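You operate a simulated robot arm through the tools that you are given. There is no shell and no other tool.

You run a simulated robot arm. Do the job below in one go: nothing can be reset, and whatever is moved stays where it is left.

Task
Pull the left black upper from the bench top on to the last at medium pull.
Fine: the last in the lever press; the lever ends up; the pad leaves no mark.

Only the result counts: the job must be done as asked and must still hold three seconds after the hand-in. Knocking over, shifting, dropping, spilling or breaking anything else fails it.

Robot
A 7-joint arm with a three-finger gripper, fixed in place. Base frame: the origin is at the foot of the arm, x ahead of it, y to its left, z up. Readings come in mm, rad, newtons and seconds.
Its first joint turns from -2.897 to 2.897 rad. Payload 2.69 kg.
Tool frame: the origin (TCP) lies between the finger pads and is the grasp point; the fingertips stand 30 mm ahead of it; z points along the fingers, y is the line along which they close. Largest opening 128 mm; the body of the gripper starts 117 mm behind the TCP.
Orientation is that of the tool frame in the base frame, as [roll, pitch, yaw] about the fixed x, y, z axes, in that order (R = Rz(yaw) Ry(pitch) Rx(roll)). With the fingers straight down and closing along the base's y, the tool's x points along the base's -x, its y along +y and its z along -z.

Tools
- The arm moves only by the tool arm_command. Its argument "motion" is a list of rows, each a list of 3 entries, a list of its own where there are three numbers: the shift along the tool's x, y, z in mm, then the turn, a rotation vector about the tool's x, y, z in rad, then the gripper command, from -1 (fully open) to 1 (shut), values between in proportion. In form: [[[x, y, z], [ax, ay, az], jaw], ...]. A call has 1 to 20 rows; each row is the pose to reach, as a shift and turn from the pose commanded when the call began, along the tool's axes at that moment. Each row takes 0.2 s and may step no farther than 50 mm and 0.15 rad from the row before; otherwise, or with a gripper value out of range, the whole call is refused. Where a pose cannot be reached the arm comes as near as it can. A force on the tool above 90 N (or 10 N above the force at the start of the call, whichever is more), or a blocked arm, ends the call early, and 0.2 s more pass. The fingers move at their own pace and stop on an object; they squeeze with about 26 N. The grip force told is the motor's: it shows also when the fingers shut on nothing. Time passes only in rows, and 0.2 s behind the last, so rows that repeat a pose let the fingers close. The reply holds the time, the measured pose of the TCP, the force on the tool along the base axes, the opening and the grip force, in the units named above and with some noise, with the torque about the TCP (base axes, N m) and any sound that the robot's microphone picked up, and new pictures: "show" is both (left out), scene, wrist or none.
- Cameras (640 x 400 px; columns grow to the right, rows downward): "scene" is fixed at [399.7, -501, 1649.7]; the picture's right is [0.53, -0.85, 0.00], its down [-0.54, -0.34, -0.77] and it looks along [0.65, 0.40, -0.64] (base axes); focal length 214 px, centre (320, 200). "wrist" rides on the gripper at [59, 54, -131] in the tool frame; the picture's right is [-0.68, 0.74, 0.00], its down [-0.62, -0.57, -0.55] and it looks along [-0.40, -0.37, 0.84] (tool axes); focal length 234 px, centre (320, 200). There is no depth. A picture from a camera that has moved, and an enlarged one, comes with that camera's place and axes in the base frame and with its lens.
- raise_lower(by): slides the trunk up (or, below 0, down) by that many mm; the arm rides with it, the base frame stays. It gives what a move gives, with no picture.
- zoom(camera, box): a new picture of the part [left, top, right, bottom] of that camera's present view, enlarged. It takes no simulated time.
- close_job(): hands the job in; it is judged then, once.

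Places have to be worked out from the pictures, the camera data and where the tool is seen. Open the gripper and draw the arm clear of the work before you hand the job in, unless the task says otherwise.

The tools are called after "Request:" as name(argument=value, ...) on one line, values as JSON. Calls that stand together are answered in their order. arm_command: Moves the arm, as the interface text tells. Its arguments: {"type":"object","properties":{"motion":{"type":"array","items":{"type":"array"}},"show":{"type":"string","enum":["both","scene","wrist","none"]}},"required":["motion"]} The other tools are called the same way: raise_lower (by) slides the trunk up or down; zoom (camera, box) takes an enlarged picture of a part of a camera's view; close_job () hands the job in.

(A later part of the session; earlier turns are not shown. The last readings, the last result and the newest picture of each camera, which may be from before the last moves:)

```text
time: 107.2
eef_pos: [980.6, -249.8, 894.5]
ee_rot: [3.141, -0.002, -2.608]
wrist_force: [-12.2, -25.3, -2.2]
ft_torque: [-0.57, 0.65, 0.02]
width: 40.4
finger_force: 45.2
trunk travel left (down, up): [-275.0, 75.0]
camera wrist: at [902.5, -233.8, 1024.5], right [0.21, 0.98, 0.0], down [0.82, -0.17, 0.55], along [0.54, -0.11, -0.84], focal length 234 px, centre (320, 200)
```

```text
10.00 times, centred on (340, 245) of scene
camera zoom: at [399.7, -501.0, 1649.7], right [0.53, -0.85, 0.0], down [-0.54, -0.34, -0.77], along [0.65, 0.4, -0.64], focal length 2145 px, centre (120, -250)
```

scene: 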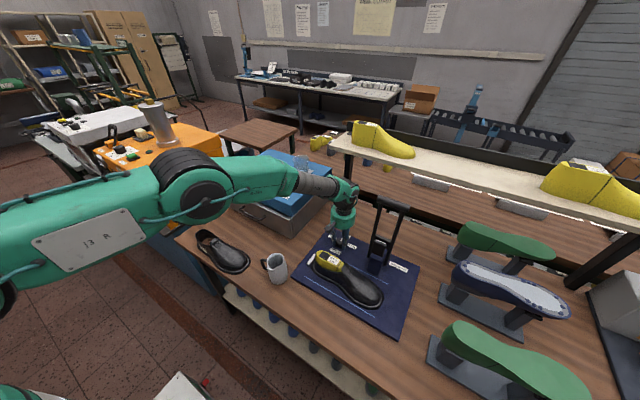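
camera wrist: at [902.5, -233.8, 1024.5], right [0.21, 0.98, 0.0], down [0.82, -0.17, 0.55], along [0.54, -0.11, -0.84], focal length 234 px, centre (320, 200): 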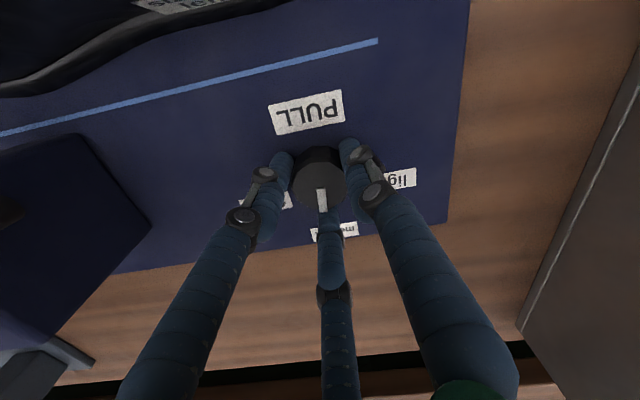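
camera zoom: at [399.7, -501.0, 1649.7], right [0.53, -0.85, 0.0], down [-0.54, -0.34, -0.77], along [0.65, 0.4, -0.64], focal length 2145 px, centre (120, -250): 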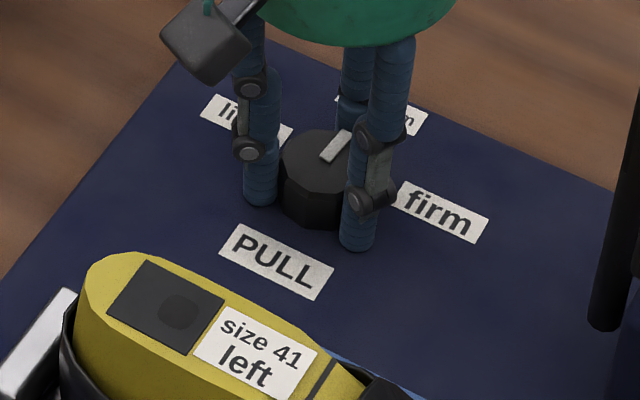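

The pointer now points at about 0°, straight to "medium". I'll release, rise, and verify.

Request:
arm_command(motion=[[[0, 0, 0], [0, 0, 0], 0.2], [[0, 0, 0], [0, 0, 0], 0], [[0, 0, -25], [0, 0, 0], 0], [[0, 0, -65], [0, 0, 0], 0], [[0, 0, -105], [0, 0, 0], 0], [[10, 30, -140], [0, 0, 0], 0.5], [[40, 60, -165], [0, 0, 0], 1], [[40, 60, -165], [0, 0, 0], 1]])

Request:
zoom(camera="scene", box=[310, 225, 370, 265])

Request:
zoom(camera="wrist", box=[160, 0, 480, 200])

```text
time: 109.0
eef_pos: [914.6, -218.1, 1062.6]
ee_rot: [-3.141, 0.0, -2.606]
wrist_force: [-1.3, 0.4, 0.0]
ft_torque: [-0.04, -0.05, 0.01]
width: 2.2
finger_force: 26.0
trunk travel left (down, up): [-275.0, 75.0]
camera wrist: at [836.5, -201.5, 1192.2], right [0.21, 0.98, 0.0], down [0.82, -0.17, 0.55], along [0.54, -0.11, -0.84], focal length 234 px, centre (320, 200)
```

scene: 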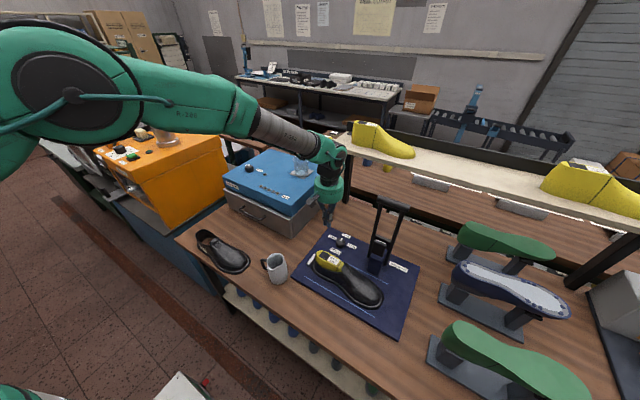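
wrist: 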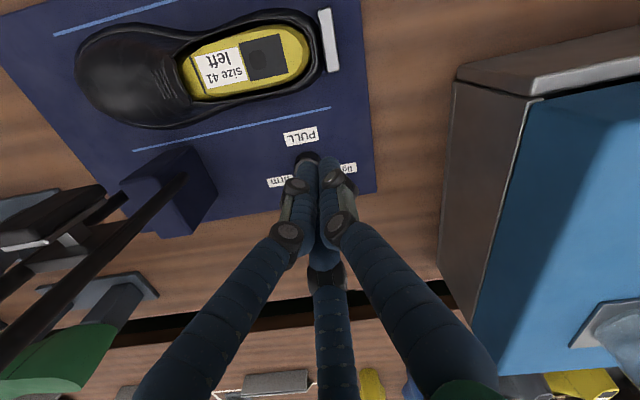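

```text
10.00 times, centred on (340, 245) of scene
camera zoom: at [399.7, -501.0, 1649.7], right [0.53, -0.85, 0.0], down [-0.54, -0.34, -0.77], along [0.65, 0.4, -0.64], focal length 2145 px, centre (120, -250)
```

zoom: 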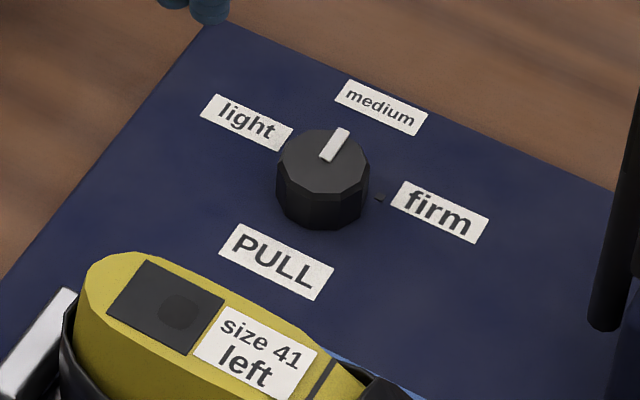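

```text
2.00 times, centred on (320, 100) of wrist
camera zoom: at [836.5, -201.5, 1192.2], right [0.21, 0.98, 0.0], down [0.82, -0.17, 0.55], along [0.54, -0.11, -0.84], focal length 468 px, centre (320, 400)
```

zoom: 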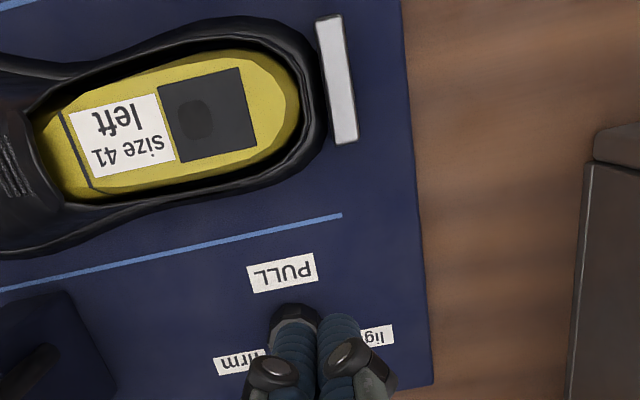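

The knob looks set near medium, but I want its exact angle after release.

Request:
zoom(camera="scene", box=[330, 230, 360, 250])

```text
16.00 times, centred on (345, 240) of scene
camera zoom: at [399.7, -501.0, 1649.7], right [0.53, -0.85, 0.0], down [-0.54, -0.34, -0.77], along [0.65, 0.4, -0.64], focal length 3432 px, centre (-80, -440)
```

zoom: 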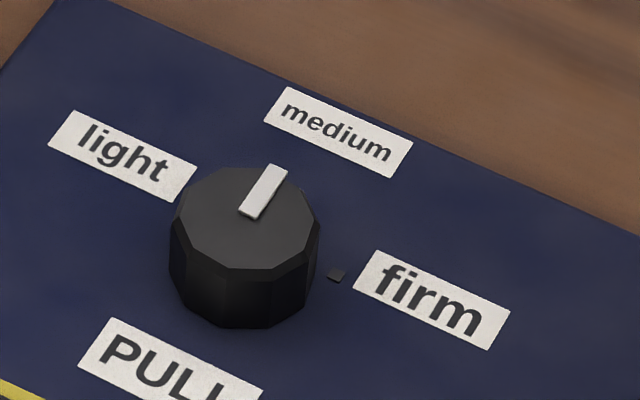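

The pointer rests at about 9° instead of 0°; the fingers dragged it on release because I was slightly off-centre. I'll re-grip centred at about (980.5, -250), turn 9° more, and relieve side force before releasing.

Request:
arm_command(motion=[[[-15, -25, 10], [0, 0, 0], 0], [[-30, -45, 40], [0, 0, 0], 0], [[-40.3, -61.2, 80], [0, 0, 0], 0], [[-40.3, -61.2, 120], [0, 0, 0], 0], [[-40.3, -61.2, 155], [0, 0, 0], 0], [[-40.3, -61.2, 167.5], [0, 0, 0], 0], [[-40.3, -61.2, 167.5], [0, 0, 0], 0]], show="wrist")

Request:
arm_command(motion=[[[0, 0, 0], [0, 0, 0], 0.15], [[0, 0, 0], [0, 0, 0], 0.3], [[0, 0, 0], [0, 0, 0], 0.45], [[0, 0, 0], [0, 0, 0], 0.5]], show="wrist")

```text
time: 110.6
eef_pos: [982.6, -246.9, 892.2]
ee_rot: [-3.141, 0.0, -2.605]
wrist_force: [-1.3, -0.6, 3.2]
ft_torque: [0.01, 0.14, 0.05]
width: 64.3
finger_force: 0.2
trunk travel left (down, up): [-275.0, 75.0]
camera wrist: at [903.9, -231.9, 1023.3], right [0.21, 0.98, 0.0], down [0.82, -0.17, 0.55], along [0.54, -0.11, -0.84], focal length 234 px, centre (320, 200)
```

wrist: 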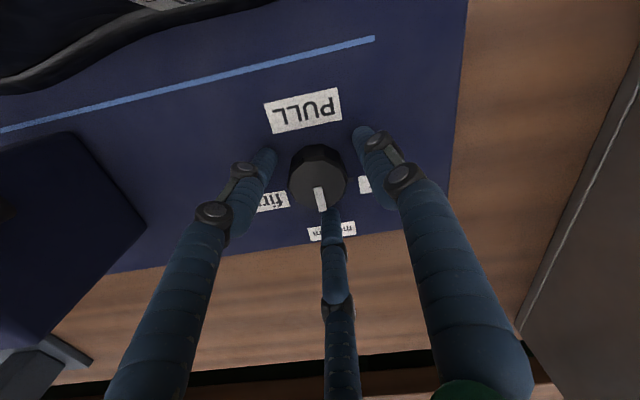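

```text
time: 111.6
eef_pos: [981.7, -248.5, 894.7]
ee_rot: [-3.141, 0.001, -2.605]
wrist_force: [-3.4, -2.2, 10.5]
ft_torque: [0.26, 0.34, -0.22]
width: 45.1
finger_force: 9.5
trunk travel left (down, up): [-275.0, 75.0]
camera wrist: at [903.4, -232.0, 1024.0], right [0.21, 0.98, 0.0], down [0.82, -0.17, 0.55], along [0.54, -0.11, -0.84], focal length 234 px, centre (320, 200)
```

wrist: 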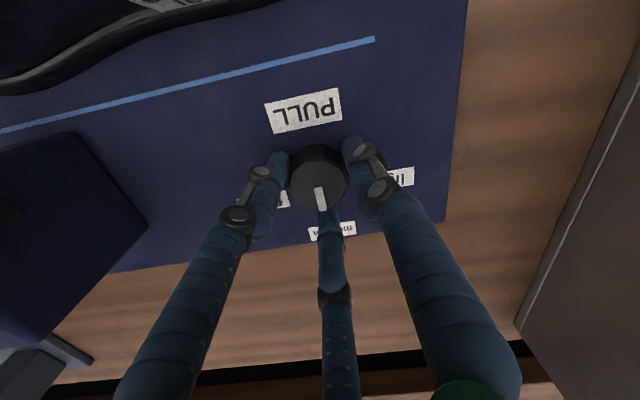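

Contact is soft and nearly centred now (forces only a few N). I'll firm the grip and check the forces.

Request:
arm_command(motion=[[[0, 0, 0], [0, 0, 0], 0.6], [[0, 0, 0], [0, 0, 0], 0.7]], show="wrist")

Request:
zoom(camera="wrist", box=[240, 110, 400, 260])

```text
time: 112.2
eef_pos: [981.2, -249.1, 894.2]
ee_rot: [-3.142, 0.0, -2.606]
wrist_force: [-7.1, -7.0, 12.7]
ft_torque: [0.34, 0.42, -0.23]
width: 43.3
finger_force: 17.8
trunk travel left (down, up): [-275.0, 75.0]
camera wrist: at [903.0, -232.6, 1024.1], right [0.21, 0.98, 0.0], down [0.82, -0.17, 0.55], along [0.54, -0.11, -0.84], focal length 234 px, centre (320, 200)
```

wrist: 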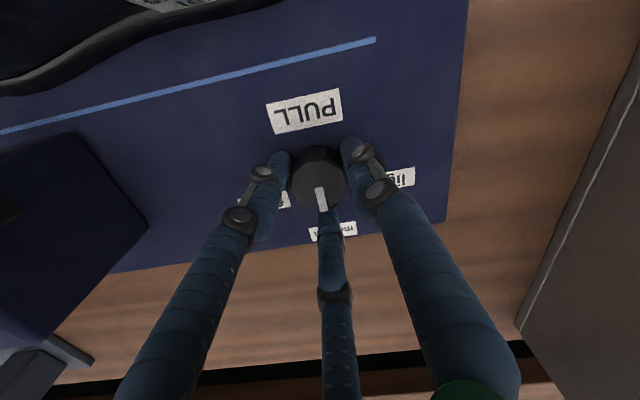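

```text
2.67 times, centred on (320, 185) of wrist
camera zoom: at [903.0, -232.6, 1024.1], right [0.21, 0.98, 0.0], down [0.82, -0.17, 0.55], along [0.54, -0.11, -0.84], focal length 624 px, centre (320, 240)
```

zoom: 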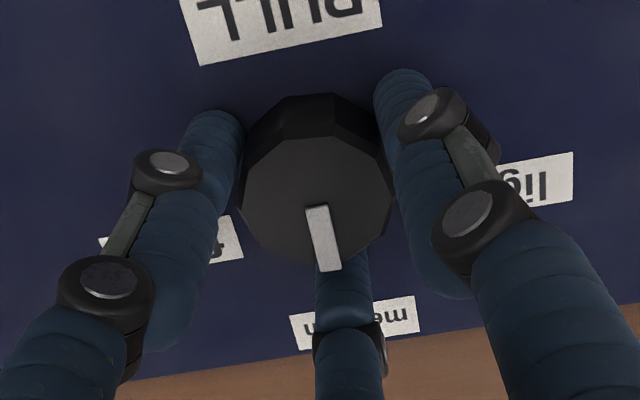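

I'll read the pointer from the scene camera while it is gripped.

Request:
zoom(camera="scene", box=[330, 230, 360, 250])

```text
16.00 times, centred on (345, 240) of scene
camera zoom: at [399.7, -501.0, 1649.7], right [0.53, -0.85, 0.0], down [-0.54, -0.34, -0.77], along [0.65, 0.4, -0.64], focal length 3432 px, centre (-80, -440)
```

zoom: 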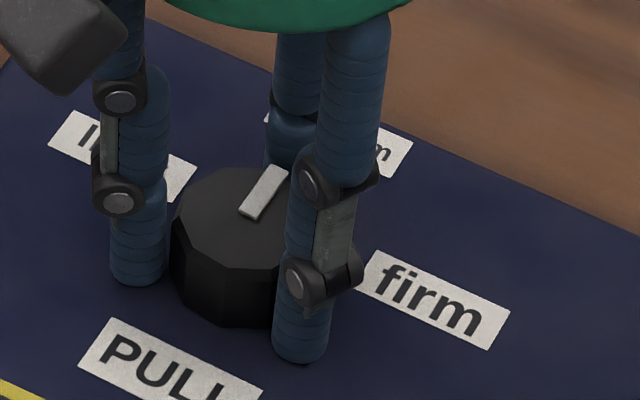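

With full perspective maths, both cameras put the pointer at 0–1°, so it was already right at medium. I'll relieve the small side force and release gently without turning.

Request:
arm_command(motion=[[[1, 0, -1], [0, 0, 0], 0.6], [[1, 0, -1], [0, 0, 0], 0.45], [[1, 0, -1], [0, 0, 0], 0.25], [[1, 0, -1], [0, 0, 0], 0], [[1, 0, -1], [0, 0, 0], -0.1], [[1, 0, -25], [0, 0, 0], -0.1], [[1, 0, -65], [0, 0, 0], -0.1], [[1, 0, -105], [0, 0, 0], 0.3], [[15, 30, -135], [0, 0, 0], 1], [[40, 60, -160], [0, 0, 0], 1]])

Request:
zoom(camera="scene", box=[330, 230, 360, 250])

Request:
zoom(camera="scene", box=[340, 180, 430, 300])

Request:
zoom(camera="wrist", box=[0, 130, 220, 330])

```text
time: 114.4
eef_pos: [913.2, -219.8, 1052.8]
ee_rot: [-3.14, 0.0, -2.605]
wrist_force: [-0.1, -0.5, 0.6]
ft_torque: [-0.05, -0.05, 0.0]
width: 2.0
finger_force: 25.9
trunk travel left (down, up): [-275.0, 75.0]
camera wrist: at [835.9, -203.5, 1182.1], right [0.21, 0.98, 0.0], down [0.82, -0.17, 0.55], along [0.54, -0.11, -0.84], focal length 234 px, centre (320, 200)
```

scene: 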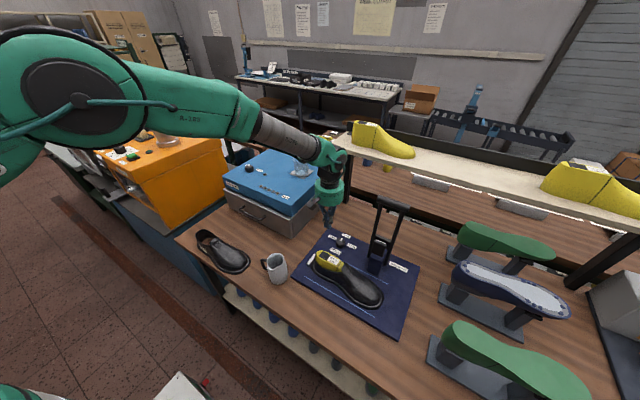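
wrist: 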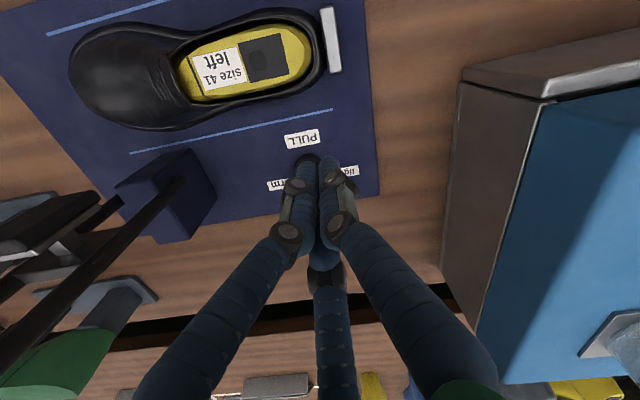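

```text
16.00 times, centred on (345, 240) of scene
camera zoom: at [399.7, -501.0, 1649.7], right [0.53, -0.85, 0.0], down [-0.54, -0.34, -0.77], along [0.65, 0.4, -0.64], focal length 3432 px, centre (-80, -440)
```

zoom: 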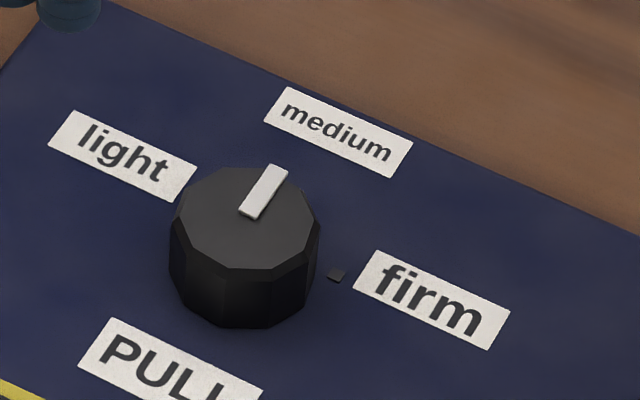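

```text
3.33 times, centred on (385, 240) of scene
camera zoom: at [399.7, -501.0, 1649.7], right [0.53, -0.85, 0.0], down [-0.54, -0.34, -0.77], along [0.65, 0.4, -0.64], focal length 715 px, centre (103, 67)
```

zoom: 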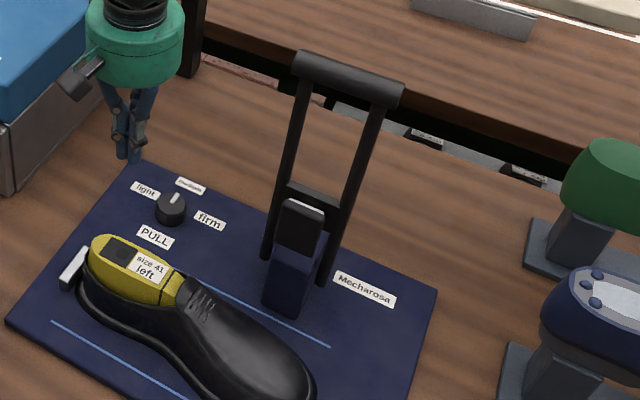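

```text
2.00 times, centred on (110, 230) of wrist
camera zoom: at [835.9, -203.5, 1182.1], right [0.21, 0.98, 0.0], down [0.82, -0.17, 0.55], along [0.54, -0.11, -0.84], focal length 468 px, centre (740, 140)
```

zoom: 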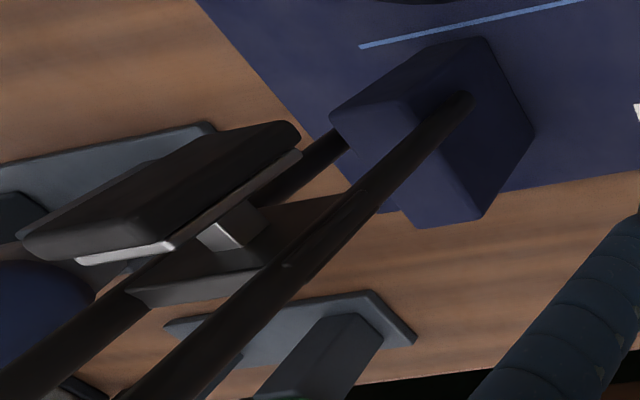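

The knob rests exactly at medium. Next is the lever. Its two rods stand at y≈-393 and -464, with the handle at (948, -430, 1215) and the pivot at about (940, 925 in z). I plan to grip the near rod from the +y side with the tool pointing along -y, so the tool can roll with the lever under control. First I'll rise and turn to the +90° yaw.

Request:
arm_command(motion=[[[5, 0, -30], [0, 0, -0.13], 1], [[10, 0, -60], [0, 0, -0.26], 1], [[15, 0, -90], [0, 0, -0.39], 1], [[20, 0, -112], [0, 0, -0.52], 1], [[20, 0, -112], [0, 0, -0.65], 1], [[20, 0, -112], [0, 0, -0.78], 1], [[20, 0, -112], [0, 0, -0.91], 1], [[20, 0, -112], [0, 0, -1.034], 1], [[20, 0, -112], [0, 0, -1.034], 1]])

Request:
zoom(camera="wrist", box=[0, 0, 320, 200])

```text
time: 116.4
eef_pos: [899.4, -228.9, 1163.9]
ee_rot: [-3.141, 0.001, -1.57]
wrist_force: [0.1, -0.1, -0.2]
ft_torque: [-0.02, -0.01, 0.03]
width: 2.3
finger_force: 26.2
trunk travel left (down, up): [-275.0, 75.0]
camera wrist: at [845.5, -288.6, 1294.5], right [-0.74, 0.68, 0.0], down [0.57, 0.62, 0.55], along [0.37, 0.4, -0.84], focal length 234 px, centre (320, 200)
```

scene: 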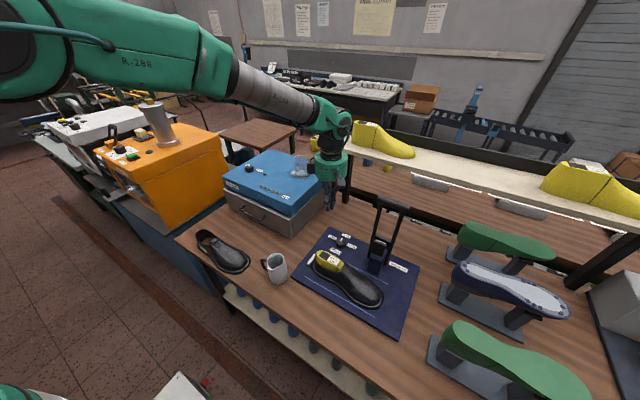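
wrist: 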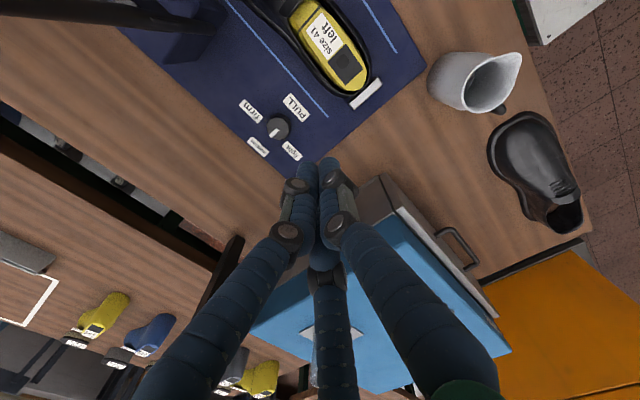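

```text
2.00 times, centred on (160, 100) of wrist
camera zoom: at [845.5, -288.6, 1294.5], right [-0.74, 0.68, 0.0], down [0.57, 0.62, 0.55], along [0.37, 0.4, -0.84], focal length 468 px, centre (640, 400)
```

zoom: 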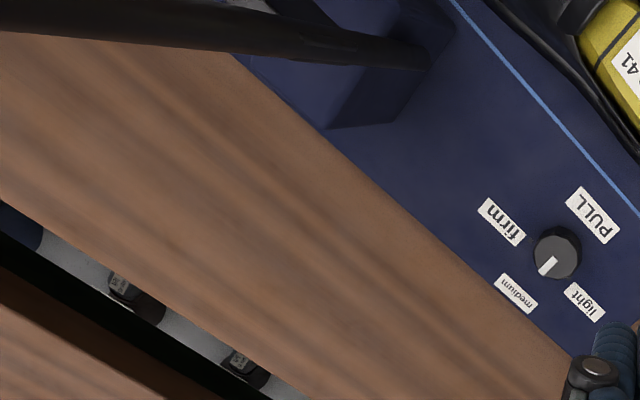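

I'll tilt the tool about its y axis so the fingers swing from down to pointing along -y, rising a bit for clearance; half-way first.

Request:
arm_command(motion=[[[0, 0, -20], [0, 0.1, 0], 1], [[0, 0, -40], [0, 0.22, 0], 1], [[0, 0, -50], [0, 0.34, 0], 1], [[0, 0, -50], [0, 0.46, 0], 1], [[0, 0, -50], [0, 0.58, 0], 1], [[0, 0, -50], [0, 0.7, 0], 1], [[0, 0, -50], [0, 0.8, 0], 1], [[0, 0, -50], [0, 0.8, 0], 1]])

```text
time: 118.2
eef_pos: [899.5, -230.0, 1214.8]
ee_rot: [3.141, -0.802, -1.569]
wrist_force: [0.0, -1.0, -0.1]
ft_torque: [0.0, 0.02, -0.03]
width: 2.1
finger_force: 26.2
trunk travel left (down, up): [-275.0, 75.0]
camera wrist: at [846.5, -176.5, 1346.7], right [-0.74, 0.47, -0.49], down [0.57, 0.82, -0.06], along [0.37, -0.32, -0.87], focal length 234 px, centre (320, 200)
```

scene: 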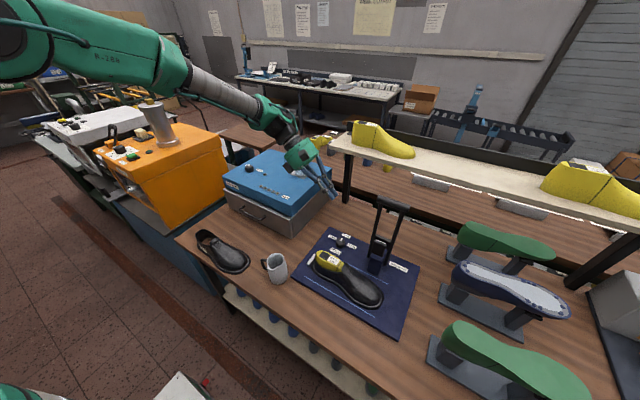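
wrist: 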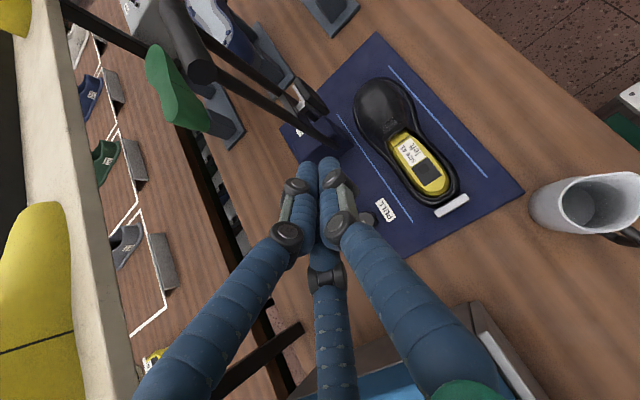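

The tilt is working, and this gives a good view of the lever. I'll zoom in to refine its geometry.

Request:
zoom(camera="wrist", box=[150, 0, 390, 170])

Request:
zoom(camera="scene", box=[355, 180, 425, 290])

```text
2.35 times, centred on (270, 85) of wrist
camera zoom: at [846.5, -176.5, 1346.7], right [-0.74, 0.47, -0.49], down [0.57, 0.82, -0.06], along [0.37, -0.32, -0.87], focal length 551 px, centre (438, 471)
```

zoom: 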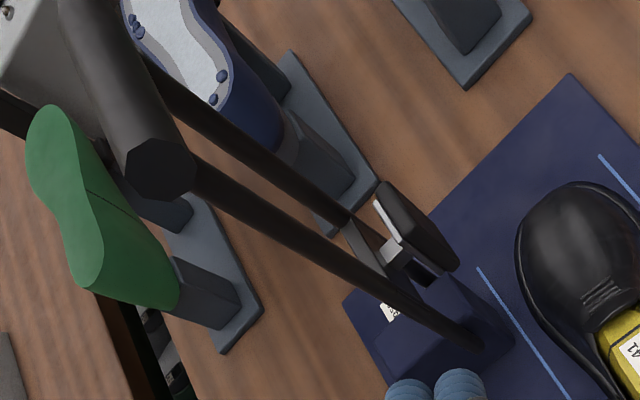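

```text
3.64 times, centred on (390, 235) of scene
camera zoom: at [399.7, -501.0, 1649.7], right [0.53, -0.85, 0.0], down [-0.54, -0.34, -0.77], along [0.65, 0.4, -0.64], focal length 780 px, centre (66, 73)
```

zoom: 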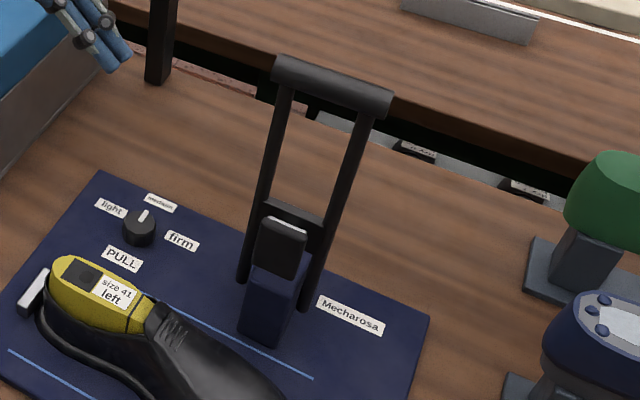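

Refined geometry: handle bar at x=937, z=1222 (y -387…-476), near rod at y≈-400, pivot at about (937, z≈930). I'll complete the tilt so the fingers point along -y.

Request:
arm_command(motion=[[[0, 0, 0], [0, 0.12, 0], 1], [[0, 0, 0], [0, 0.24, 0], 1], [[0, 0, 0], [0, 0.36, 0], 1], [[0, 0, 0], [0, 0.48, 0], 1], [[0, 0, 0], [0, 0.6, 0], 1], [[0, 0, 0], [0, 0.7, 0], 0.3], [[0, 0, 0], [0, 0.77, 0], 0.3], [[0, 0, 0], [0, 0.77, 0], 0.3]])

```text
time: 120.0
eef_pos: [899.8, -229.1, 1214.2]
ee_rot: [2.236, -1.57, -0.669]
wrist_force: [0.3, 0.0, 0.2]
ft_torque: [-0.01, -0.01, -0.01]
width: 44.6
finger_force: 0.0
trunk travel left (down, up): [-275.0, 75.0]
camera wrist: at [846.4, -98.6, 1271.7], right [-0.74, 0.0, -0.68], down [0.57, 0.55, -0.62], along [0.37, -0.84, -0.4], focal length 234 px, centre (320, 200)
```

scene: 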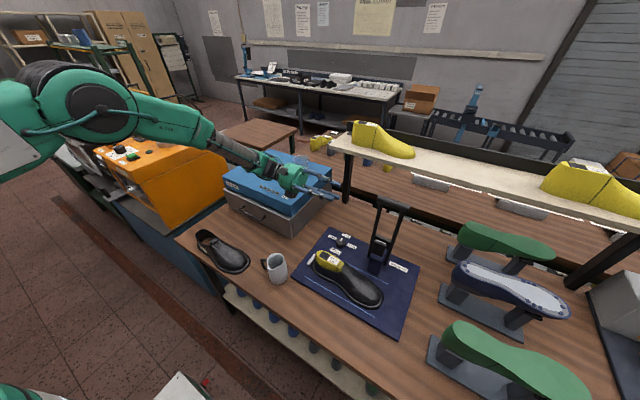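
wrist: 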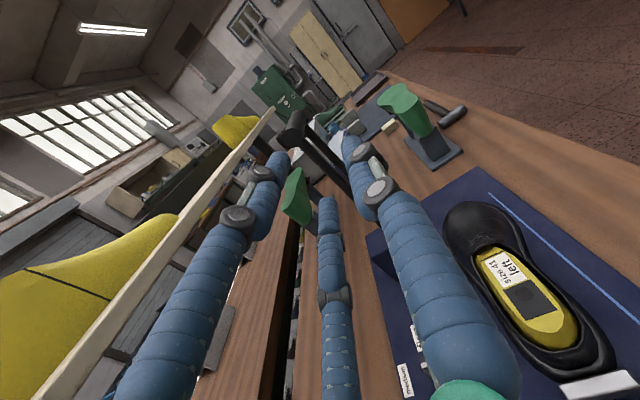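

The tool points along -y. I'll move to the pre-grasp beside the near rod at (943, -330, 1165), with the fingers open 44 mm.

Request:
arm_command(motion=[[[-12, -11, 20], [0, 0, 0], 0.3], [[-25, -22, 45], [0, 0, 0], 0.3], [[-38, -33, 75], [0, 0, 0], 0.3], [[-49, -43, 101], [0, 0, 0], 0.3], [[-49, -43, 101], [0, 0, 0], 0.3]])

Request:
zoom(camera="wrist", box=[200, 80, 440, 240])

Request:
zoom(camera="scene", box=[320, 150, 420, 250])

```text
time: 121.2
eef_pos: [945.2, -328.8, 1164.3]
ee_rot: [2.881, -1.569, -1.309]
wrist_force: [-0.6, -0.9, 0.5]
ft_torque: [-0.03, 0.01, -0.01]
width: 45.1
finger_force: 0.0
trunk travel left (down, up): [-275.0, 75.0]
camera wrist: at [889.8, -197.0, 1221.6], right [-0.74, 0.0, -0.68], down [0.57, 0.55, -0.62], along [0.37, -0.84, -0.41], focal length 234 px, centre (320, 200)
```

scene: 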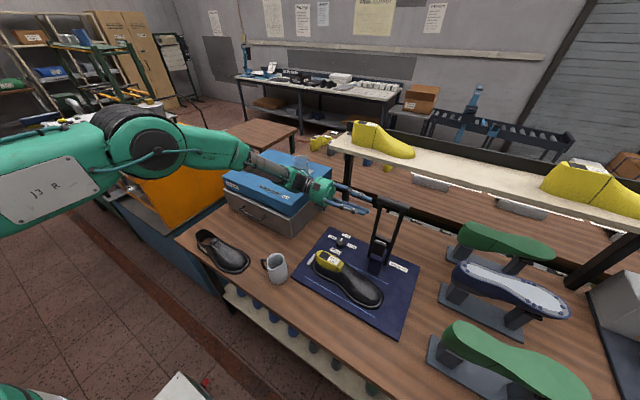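
wrist: 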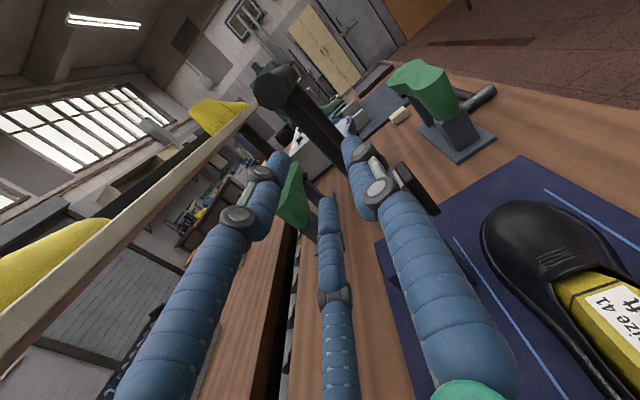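

```text
2.50 times, centred on (320, 160) of wrist
camera zoom: at [889.8, -197.0, 1221.6], right [-0.74, 0.0, -0.68], down [0.57, 0.55, -0.62], along [0.37, -0.84, -0.41], focal length 585 px, centre (320, 300)
```

zoom: 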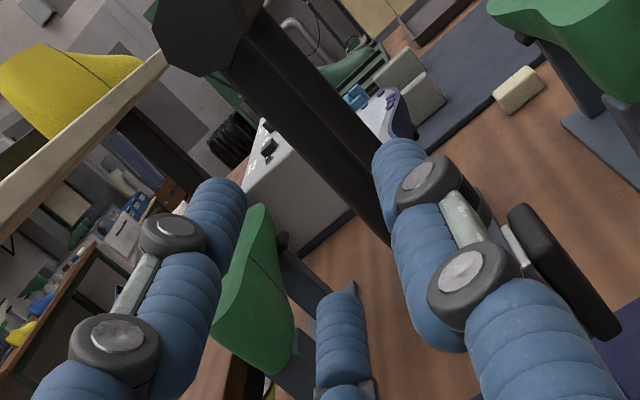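

```text
4.00 times, centred on (370, 200) of scene
camera zoom: at [399.7, -501.0, 1649.7], right [0.53, -0.85, 0.0], down [-0.54, -0.34, -0.77], along [0.65, 0.4, -0.64], focal length 858 px, centre (120, 200)
```

zoom: 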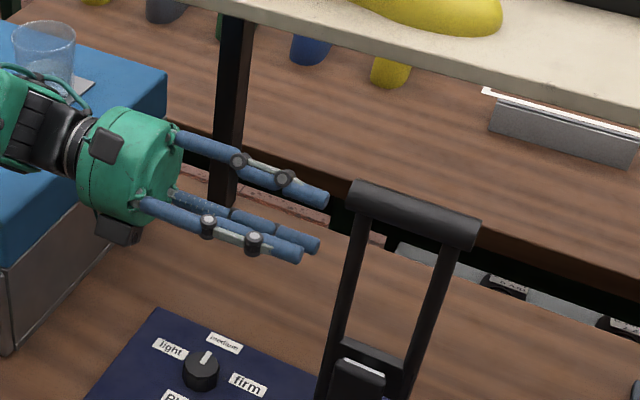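

The rod lies neatly between finger 1 and the other two. I'll advance 70 mm towards -y in steps.

Request:
arm_command(motion=[[[0, 0, 20], [0, 0, 0], 0.3], [[0, 0, 40], [0, 0, 0], 0.3], [[0, 0, 55], [0, 0, 0], 0.3], [[0, 0, 70], [0, 0, 0], 0.3]], show="both")

Request:
zoom(camera="scene", box=[320, 150, 420, 250])

```text
time: 122.2
eef_pos: [942.6, -400.6, 1165.5]
ee_rot: [-0.091, -1.571, 1.662]
wrist_force: [0.5, 0.4, 0.1]
ft_torque: [-0.02, -0.01, 0.0]
width: 45.0
finger_force: 0.1
trunk travel left (down, up): [-275.0, 75.0]
camera wrist: at [889.1, -268.9, 1223.5], right [-0.74, 0.0, -0.68], down [0.57, 0.55, -0.62], along [0.37, -0.84, -0.4], focal length 234 px, centre (320, 200)
```

scene: 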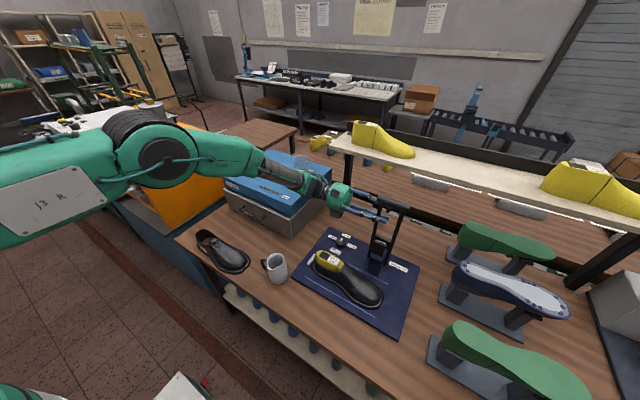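
wrist: 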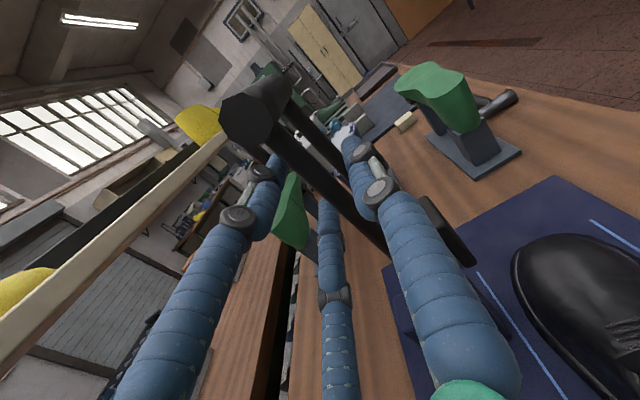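

```text
4.00 times, centred on (370, 200) of scene
camera zoom: at [399.7, -501.0, 1649.7], right [0.53, -0.85, 0.0], down [-0.54, -0.34, -0.77], along [0.65, 0.4, -0.64], focal length 858 px, centre (120, 200)
```

zoom: 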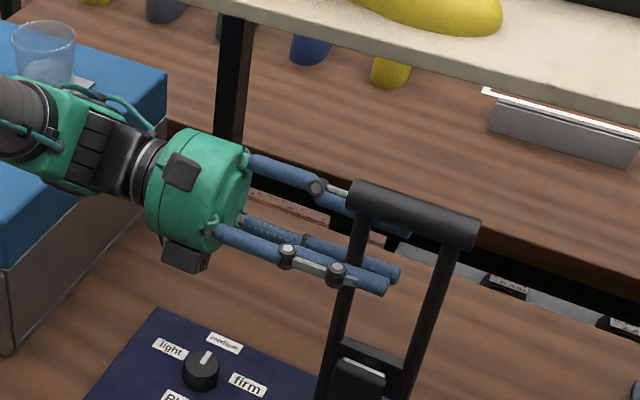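

The rod is caged between finger 1 (front) and fingers 2 and 3 (behind). I'll close to a loose 32 mm cage and start swinging the lever towards -x along its arc, slowly, to about 0.3 rad.

Request:
arm_command(motion=[[[0, 0, 0], [0, 0, 0], 0.5], [[0, 0, 0], [0, 0, 0], 0.5], [[-0.1, 14.1, 0], [0, 0, 0.06], 0.5], [[-1.1, 28.2, 0], [0, 0, 0.12], 0.5], [[-2.9, 42.1, 0], [0, 0, 0.18], 0.5], [[-5.5, 56, 0], [0, 0, 0.24], 0.5], [[-9, 69.7, 0], [0, 0, 0.3], 0.5], [[-9, 69.7, 0], [0, 0, 0.3], 0.5]])

Request:
zoom(camera="scene", box=[310, 160, 430, 300])

```text
time: 124.0
eef_pos: [872.5, -400.6, 1156.8]
ee_rot: [-1.576, -1.271, -3.14]
wrist_force: [-2.1, 0.3, -0.2]
ft_torque: [-0.04, -0.03, -0.02]
width: 32.8
finger_force: 1.3
trunk travel left (down, up): [-275.0, 75.0]
camera wrist: at [804.4, -269.7, 1195.5], right [-0.5, 0.0, -0.86], down [0.72, 0.55, -0.42], along [0.47, -0.84, -0.28], focal length 234 px, centre (320, 200)
```

scene: 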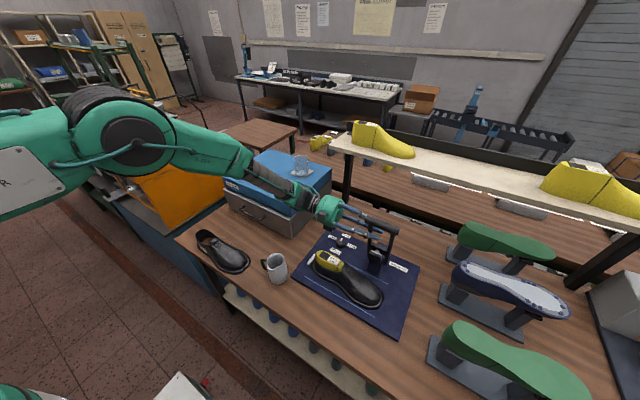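
wrist: 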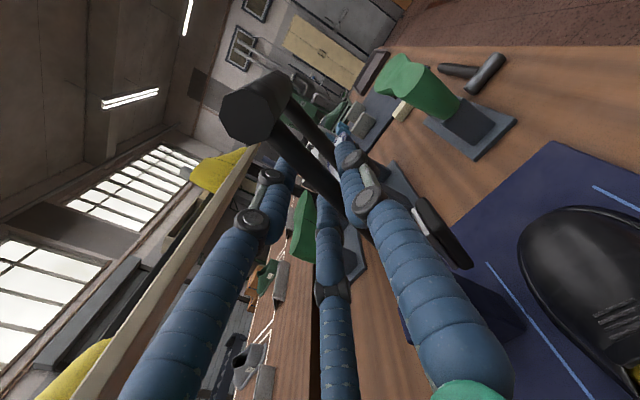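

```text
2.86 times, centred on (370, 230) of scene
camera zoom: at [399.7, -501.0, 1649.7], right [0.53, -0.85, 0.0], down [-0.54, -0.34, -0.77], along [0.65, 0.4, -0.64], focal length 613 px, centre (177, 114)
```

zoom: 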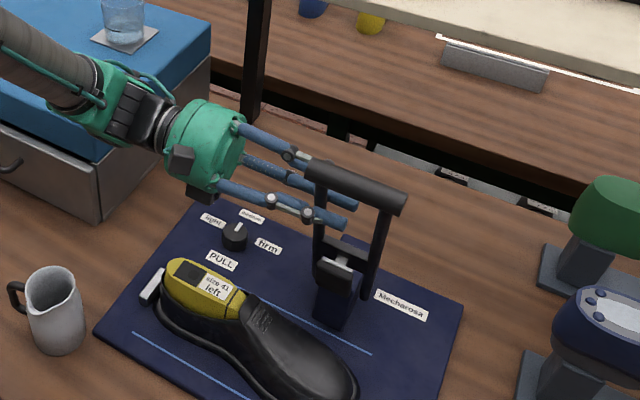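

Under control: the lever follows with tiny forces, and gravity leans it slightly onto finger 1. I'll continue to about 0.72 rad.

Request:
arm_command(motion=[[[-0.1, 14.1, 0], [0, 0, 0.06], 0.5], [[-1.1, 28.2, 0], [0, 0, 0.12], 0.5], [[-2.9, 42.1, 0], [0, 0, 0.18], 0.5], [[-5.5, 56, 0], [0, 0, 0.24], 0.5], [[-9, 69.7, 0], [0, 0, 0.3], 0.5], [[-13.3, 83.1, 0], [0, 0, 0.36], 0.5], [[-18.4, 96.3, 0], [0, 0, 0.42], 0.5], [[-18.4, 96.3, 0], [0, 0, 0.42], 0.5]])

Request:
zoom(camera="scene", box=[310, 180, 430, 310])

```text
time: 125.8
eef_pos: [786.4, -398.9, 1110.5]
ee_rot: [-1.574, -0.849, 3.141]
wrist_force: [-1.9, -0.8, -2.4]
ft_torque: [-0.03, 0.0, 0.01]
width: 34.3
finger_force: 1.8
trunk travel left (down, up): [-275.0, 75.0]
camera wrist: at [708.1, -268.4, 1117.8], right [-0.11, 0.0, -0.99], down [0.83, 0.55, -0.09], along [0.54, -0.84, -0.06], focal length 234 px, centre (320, 200)
```

scene: 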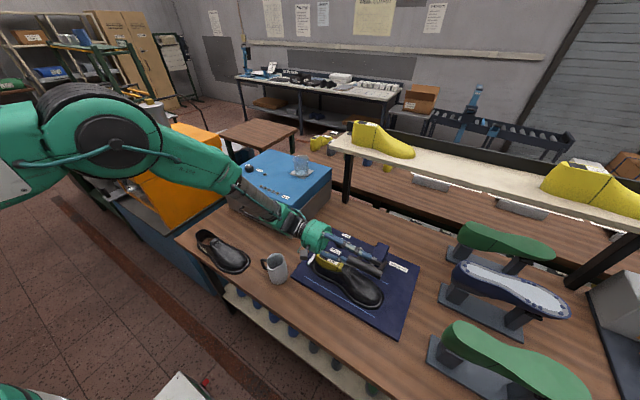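
wrist: 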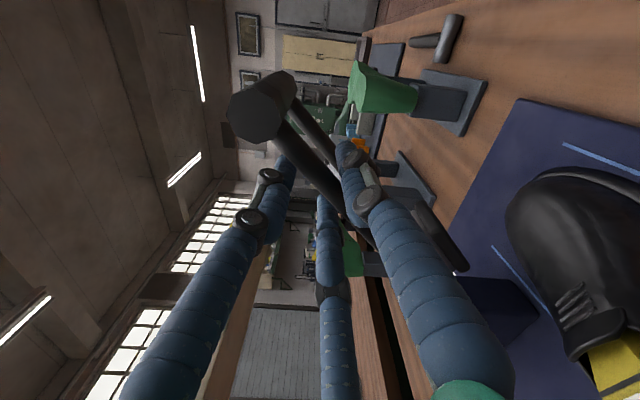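

```text
3.08 times, centred on (370, 245) of scene
camera zoom: at [399.7, -501.0, 1649.7], right [0.53, -0.85, 0.0], down [-0.54, -0.34, -0.77], along [0.65, 0.4, -0.64], focal length 660 px, centre (166, 62)
```

zoom: 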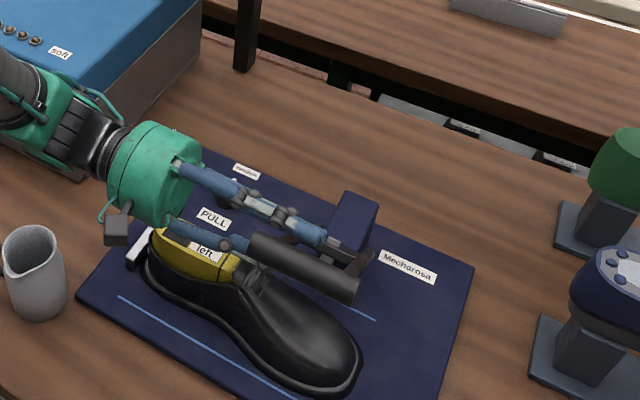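

The lever is at about 41° and well controlled. To keep the wrist clear of the mug further down, I'll first tilt the hand up by about 0.45 rad around the rod, in place.

Request:
arm_command(motion=[[[0, 0, 0], [-0.09, 0, 0], 0.5], [[0, 0, 0], [-0.18, 0, 0], 0.5], [[0, 0, 0], [-0.27, 0, 0], 0.5], [[0, 0, 0], [-0.36, 0, 0], 0.5], [[0, 0, 0], [-0.45, 0, 0], 0.5], [[0, 0, 0], [-0.45, 0, 0], 0.5]])

Request:
zoom(camera="scene", box=[290, 180, 430, 310])

```text
time: 127.2
eef_pos: [787.8, -399.5, 1109.8]
ee_rot: [-2.023, -0.853, 3.141]
wrist_force: [-1.7, 1.1, -1.0]
ft_torque: [0.04, -0.01, -0.01]
width: 33.8
finger_force: 0.9
trunk travel left (down, up): [-275.0, 75.0]
camera wrist: at [754.7, -258.6, 1159.4], right [-0.05, 0.32, -0.95], down [0.97, 0.25, 0.03], along [0.24, -0.91, -0.32], focal length 234 px, centre (320, 200)
```

scene: 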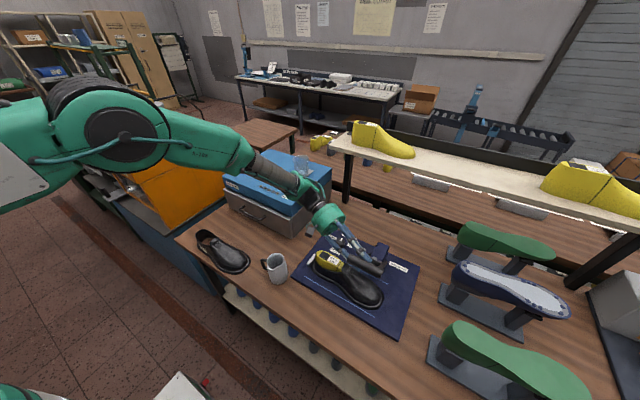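
wrist: 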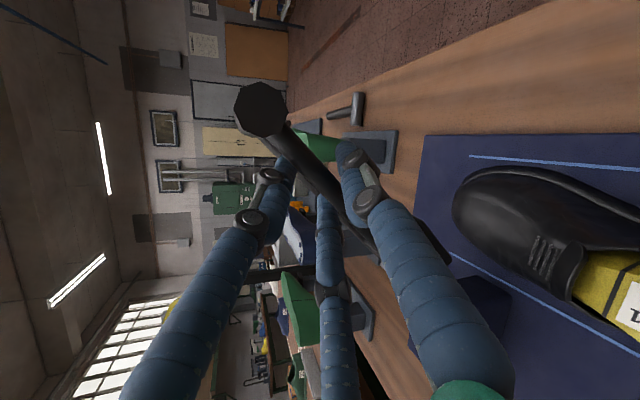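

```text
3.08 times, centred on (360, 245) of scene
camera zoom: at [399.7, -501.0, 1649.7], right [0.53, -0.85, 0.0], down [-0.54, -0.34, -0.77], along [0.65, 0.4, -0.64], focal length 660 px, centre (197, 62)
```

zoom: 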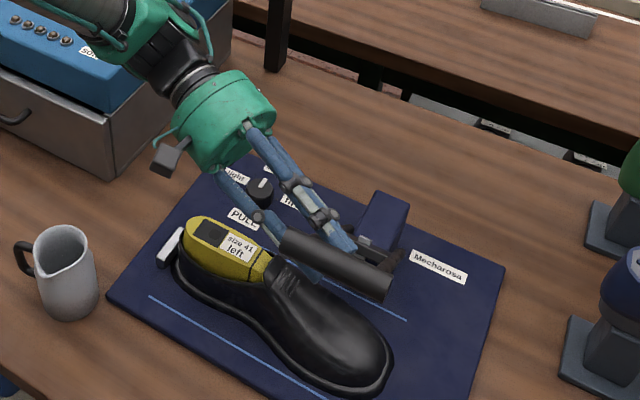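

The hand is raised clear of the mug. I'll continue the swing to about 1.02 rad.

Request:
arm_command(motion=[[[-0.1, 12.7, 6.1], [0, -0.026, 0.054], 0.5], [[-1.1, 25.4, 12.3], [0, -0.052, 0.108], 0.5], [[-2.9, 37.9, 18.3], [0, -0.078, 0.162], 0.5], [[-5.5, 50.4, 24.4], [0, -0.104, 0.216], 0.5], [[-9, 62.7, 30.3], [0, -0.131, 0.27], 0.5], [[-9, 62.7, 30.3], [0, -0.131, 0.27], 0.5]])

Request:
zoom(camera="scene", box=[290, 180, 430, 310])

```text
time: 128.6
eef_pos: [739.0, -400.8, 1058.1]
ee_rot: [-2.023, -0.549, -3.141]
wrist_force: [-2.6, 1.1, -2.2]
ft_torque: [-0.02, -0.04, 0.05]
width: 34.5
finger_force: 1.7
trunk travel left (down, up): [-275.0, 75.0]
camera wrist: at [694.3, -259.6, 1095.2], right [0.23, 0.32, -0.92], down [0.92, 0.25, 0.32], along [0.33, -0.91, -0.24], focal length 234 px, centre (320, 200)
```

scene: 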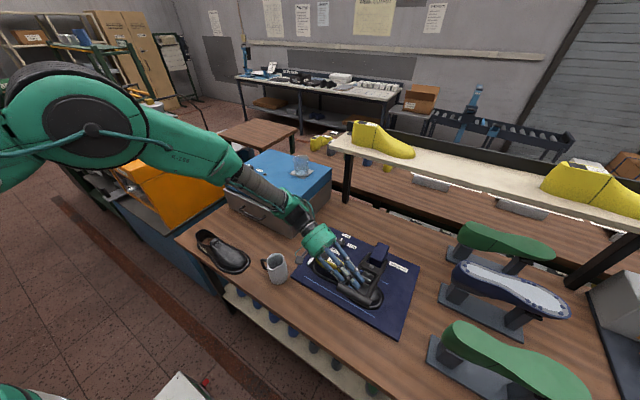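
wrist: 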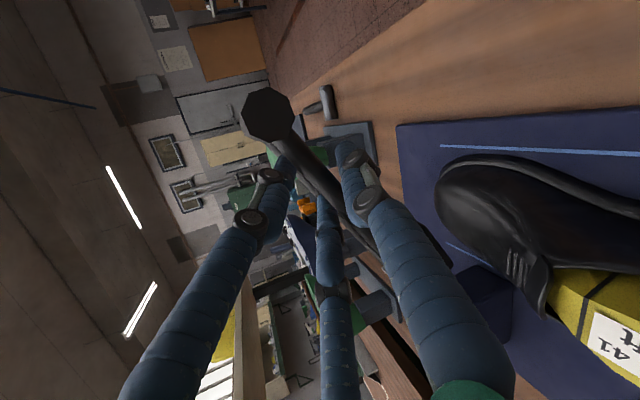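

```text
3.08 times, centred on (360, 245) of scene
camera zoom: at [399.7, -501.0, 1649.7], right [0.53, -0.85, 0.0], down [-0.54, -0.34, -0.77], along [0.65, 0.4, -0.64], focal length 660 px, centre (197, 62)
```

zoom: 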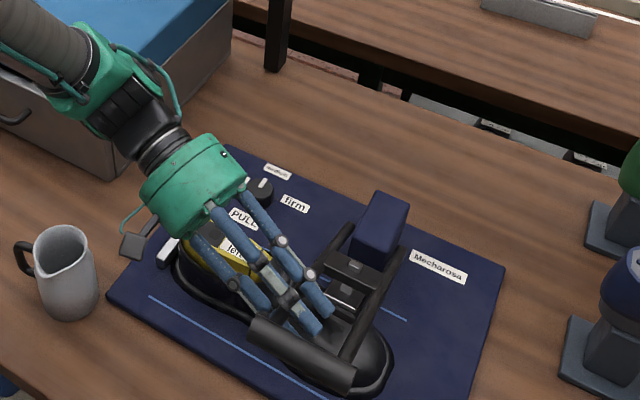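

Still only 2–3 N. I'll go on more slowly to about 1.22 rad.

Request:
arm_command(motion=[[[0, 8.5, 4.1], [0, -0.017, 0.036], 0.5], [[-0.4, 16.9, 8.2], [0, -0.035, 0.072], 0.5], [[-1.1, 25.4, 12.3], [0, -0.052, 0.108], 0.5], [[-2.2, 33.8, 16.3], [0, -0.07, 0.144], 0.5], [[-3.7, 42.1, 20.4], [0, -0.087, 0.18], 0.5], [[-3.7, 42.1, 20.4], [0, -0.087, 0.18], 0.5]])

Request:
zoom(camera="scene", box=[290, 190, 430, 320])

```text
time: 130.0
eef_pos: [718.0, -400.3, 1015.7]
ee_rot: [-2.023, -0.35, -3.142]
wrist_force: [-1.0, 3.4, -3.6]
ft_torque: [0.01, -0.05, 0.03]
width: 34.5
finger_force: 1.9
trunk travel left (down, up): [-275.0, 75.0]
camera wrist: at [665.6, -259.5, 1043.1], right [0.41, 0.32, -0.85], down [0.84, 0.25, 0.49], along [0.37, -0.91, -0.17], focal length 234 px, centre (320, 200)
```

scene: 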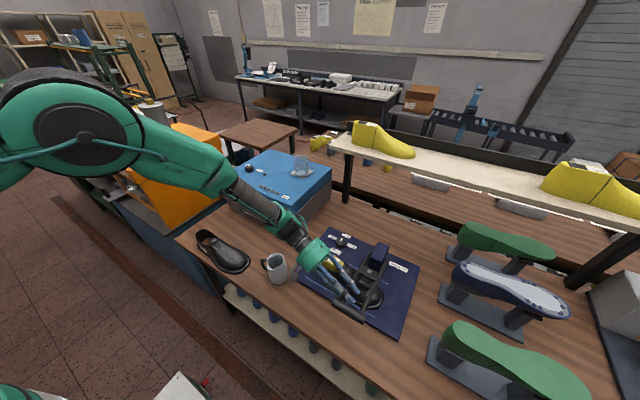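
wrist: 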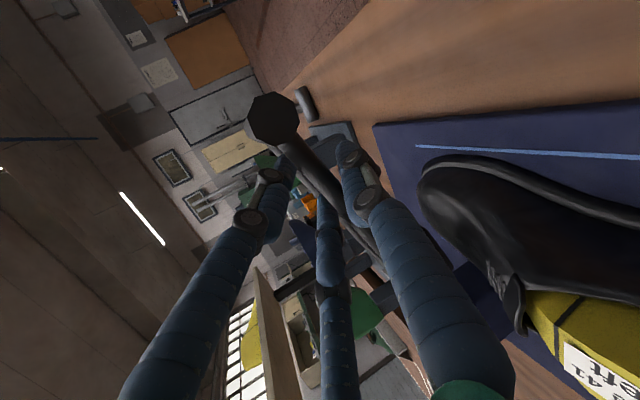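

```text
3.08 times, centred on (360, 255) of scene
camera zoom: at [399.7, -501.0, 1649.7], right [0.53, -0.85, 0.0], down [-0.54, -0.34, -0.77], along [0.65, 0.4, -0.64], focal length 660 px, centre (197, 31)
```

zoom: 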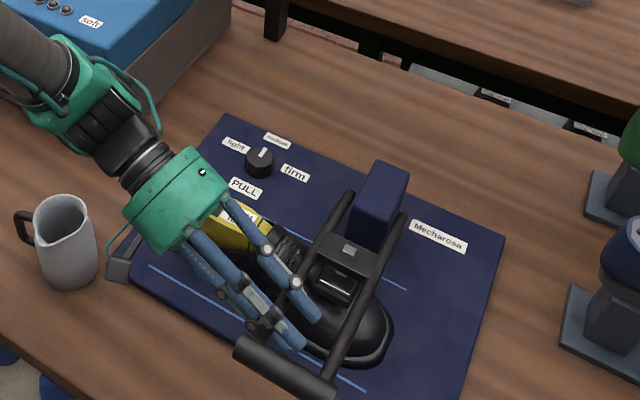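

The pad is about to meet the vamp. I'll lower in 0.03 rad steps, watching the force.

Request:
arm_command(motion=[[[0, 6.3, 3.1], [0, -0.013, 0.027], 0.5], [[-0.1, 12.7, 6.1], [0, -0.026, 0.054], 0.5]], show="scene")

Request:
zoom(camera="scene", box=[320, 220, 410, 320])

```text
time: 130.6
eef_pos: [713.9, -400.3, 1002.4]
ee_rot: [-2.022, -0.29, 3.14]
wrist_force: [-1.3, -2.4, 1.1]
ft_torque: [-0.01, -0.08, 0.0]
width: 33.0
finger_force: 0.8
trunk travel left (down, up): [-275.0, 75.0]
```

scene: 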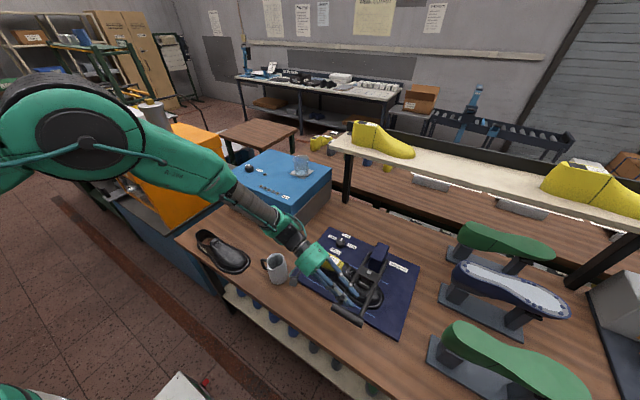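

```text
4.00 times, centred on (365, 270) of scene
camera zoom: at [399.7, -501.0, 1649.7], right [0.53, -0.85, 0.0], down [-0.54, -0.34, -0.77], along [0.65, 0.4, -0.64], focal length 858 px, centre (140, -80)
```

zoom: 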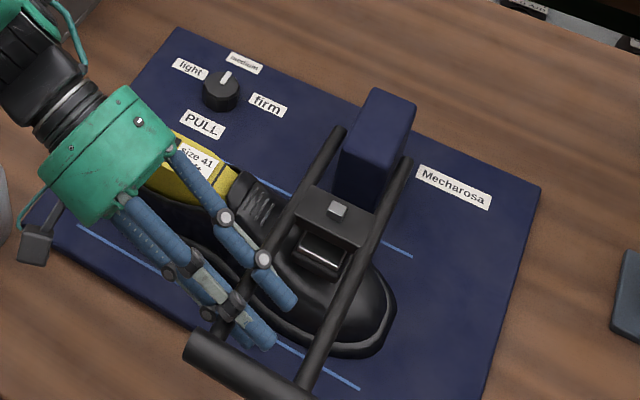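

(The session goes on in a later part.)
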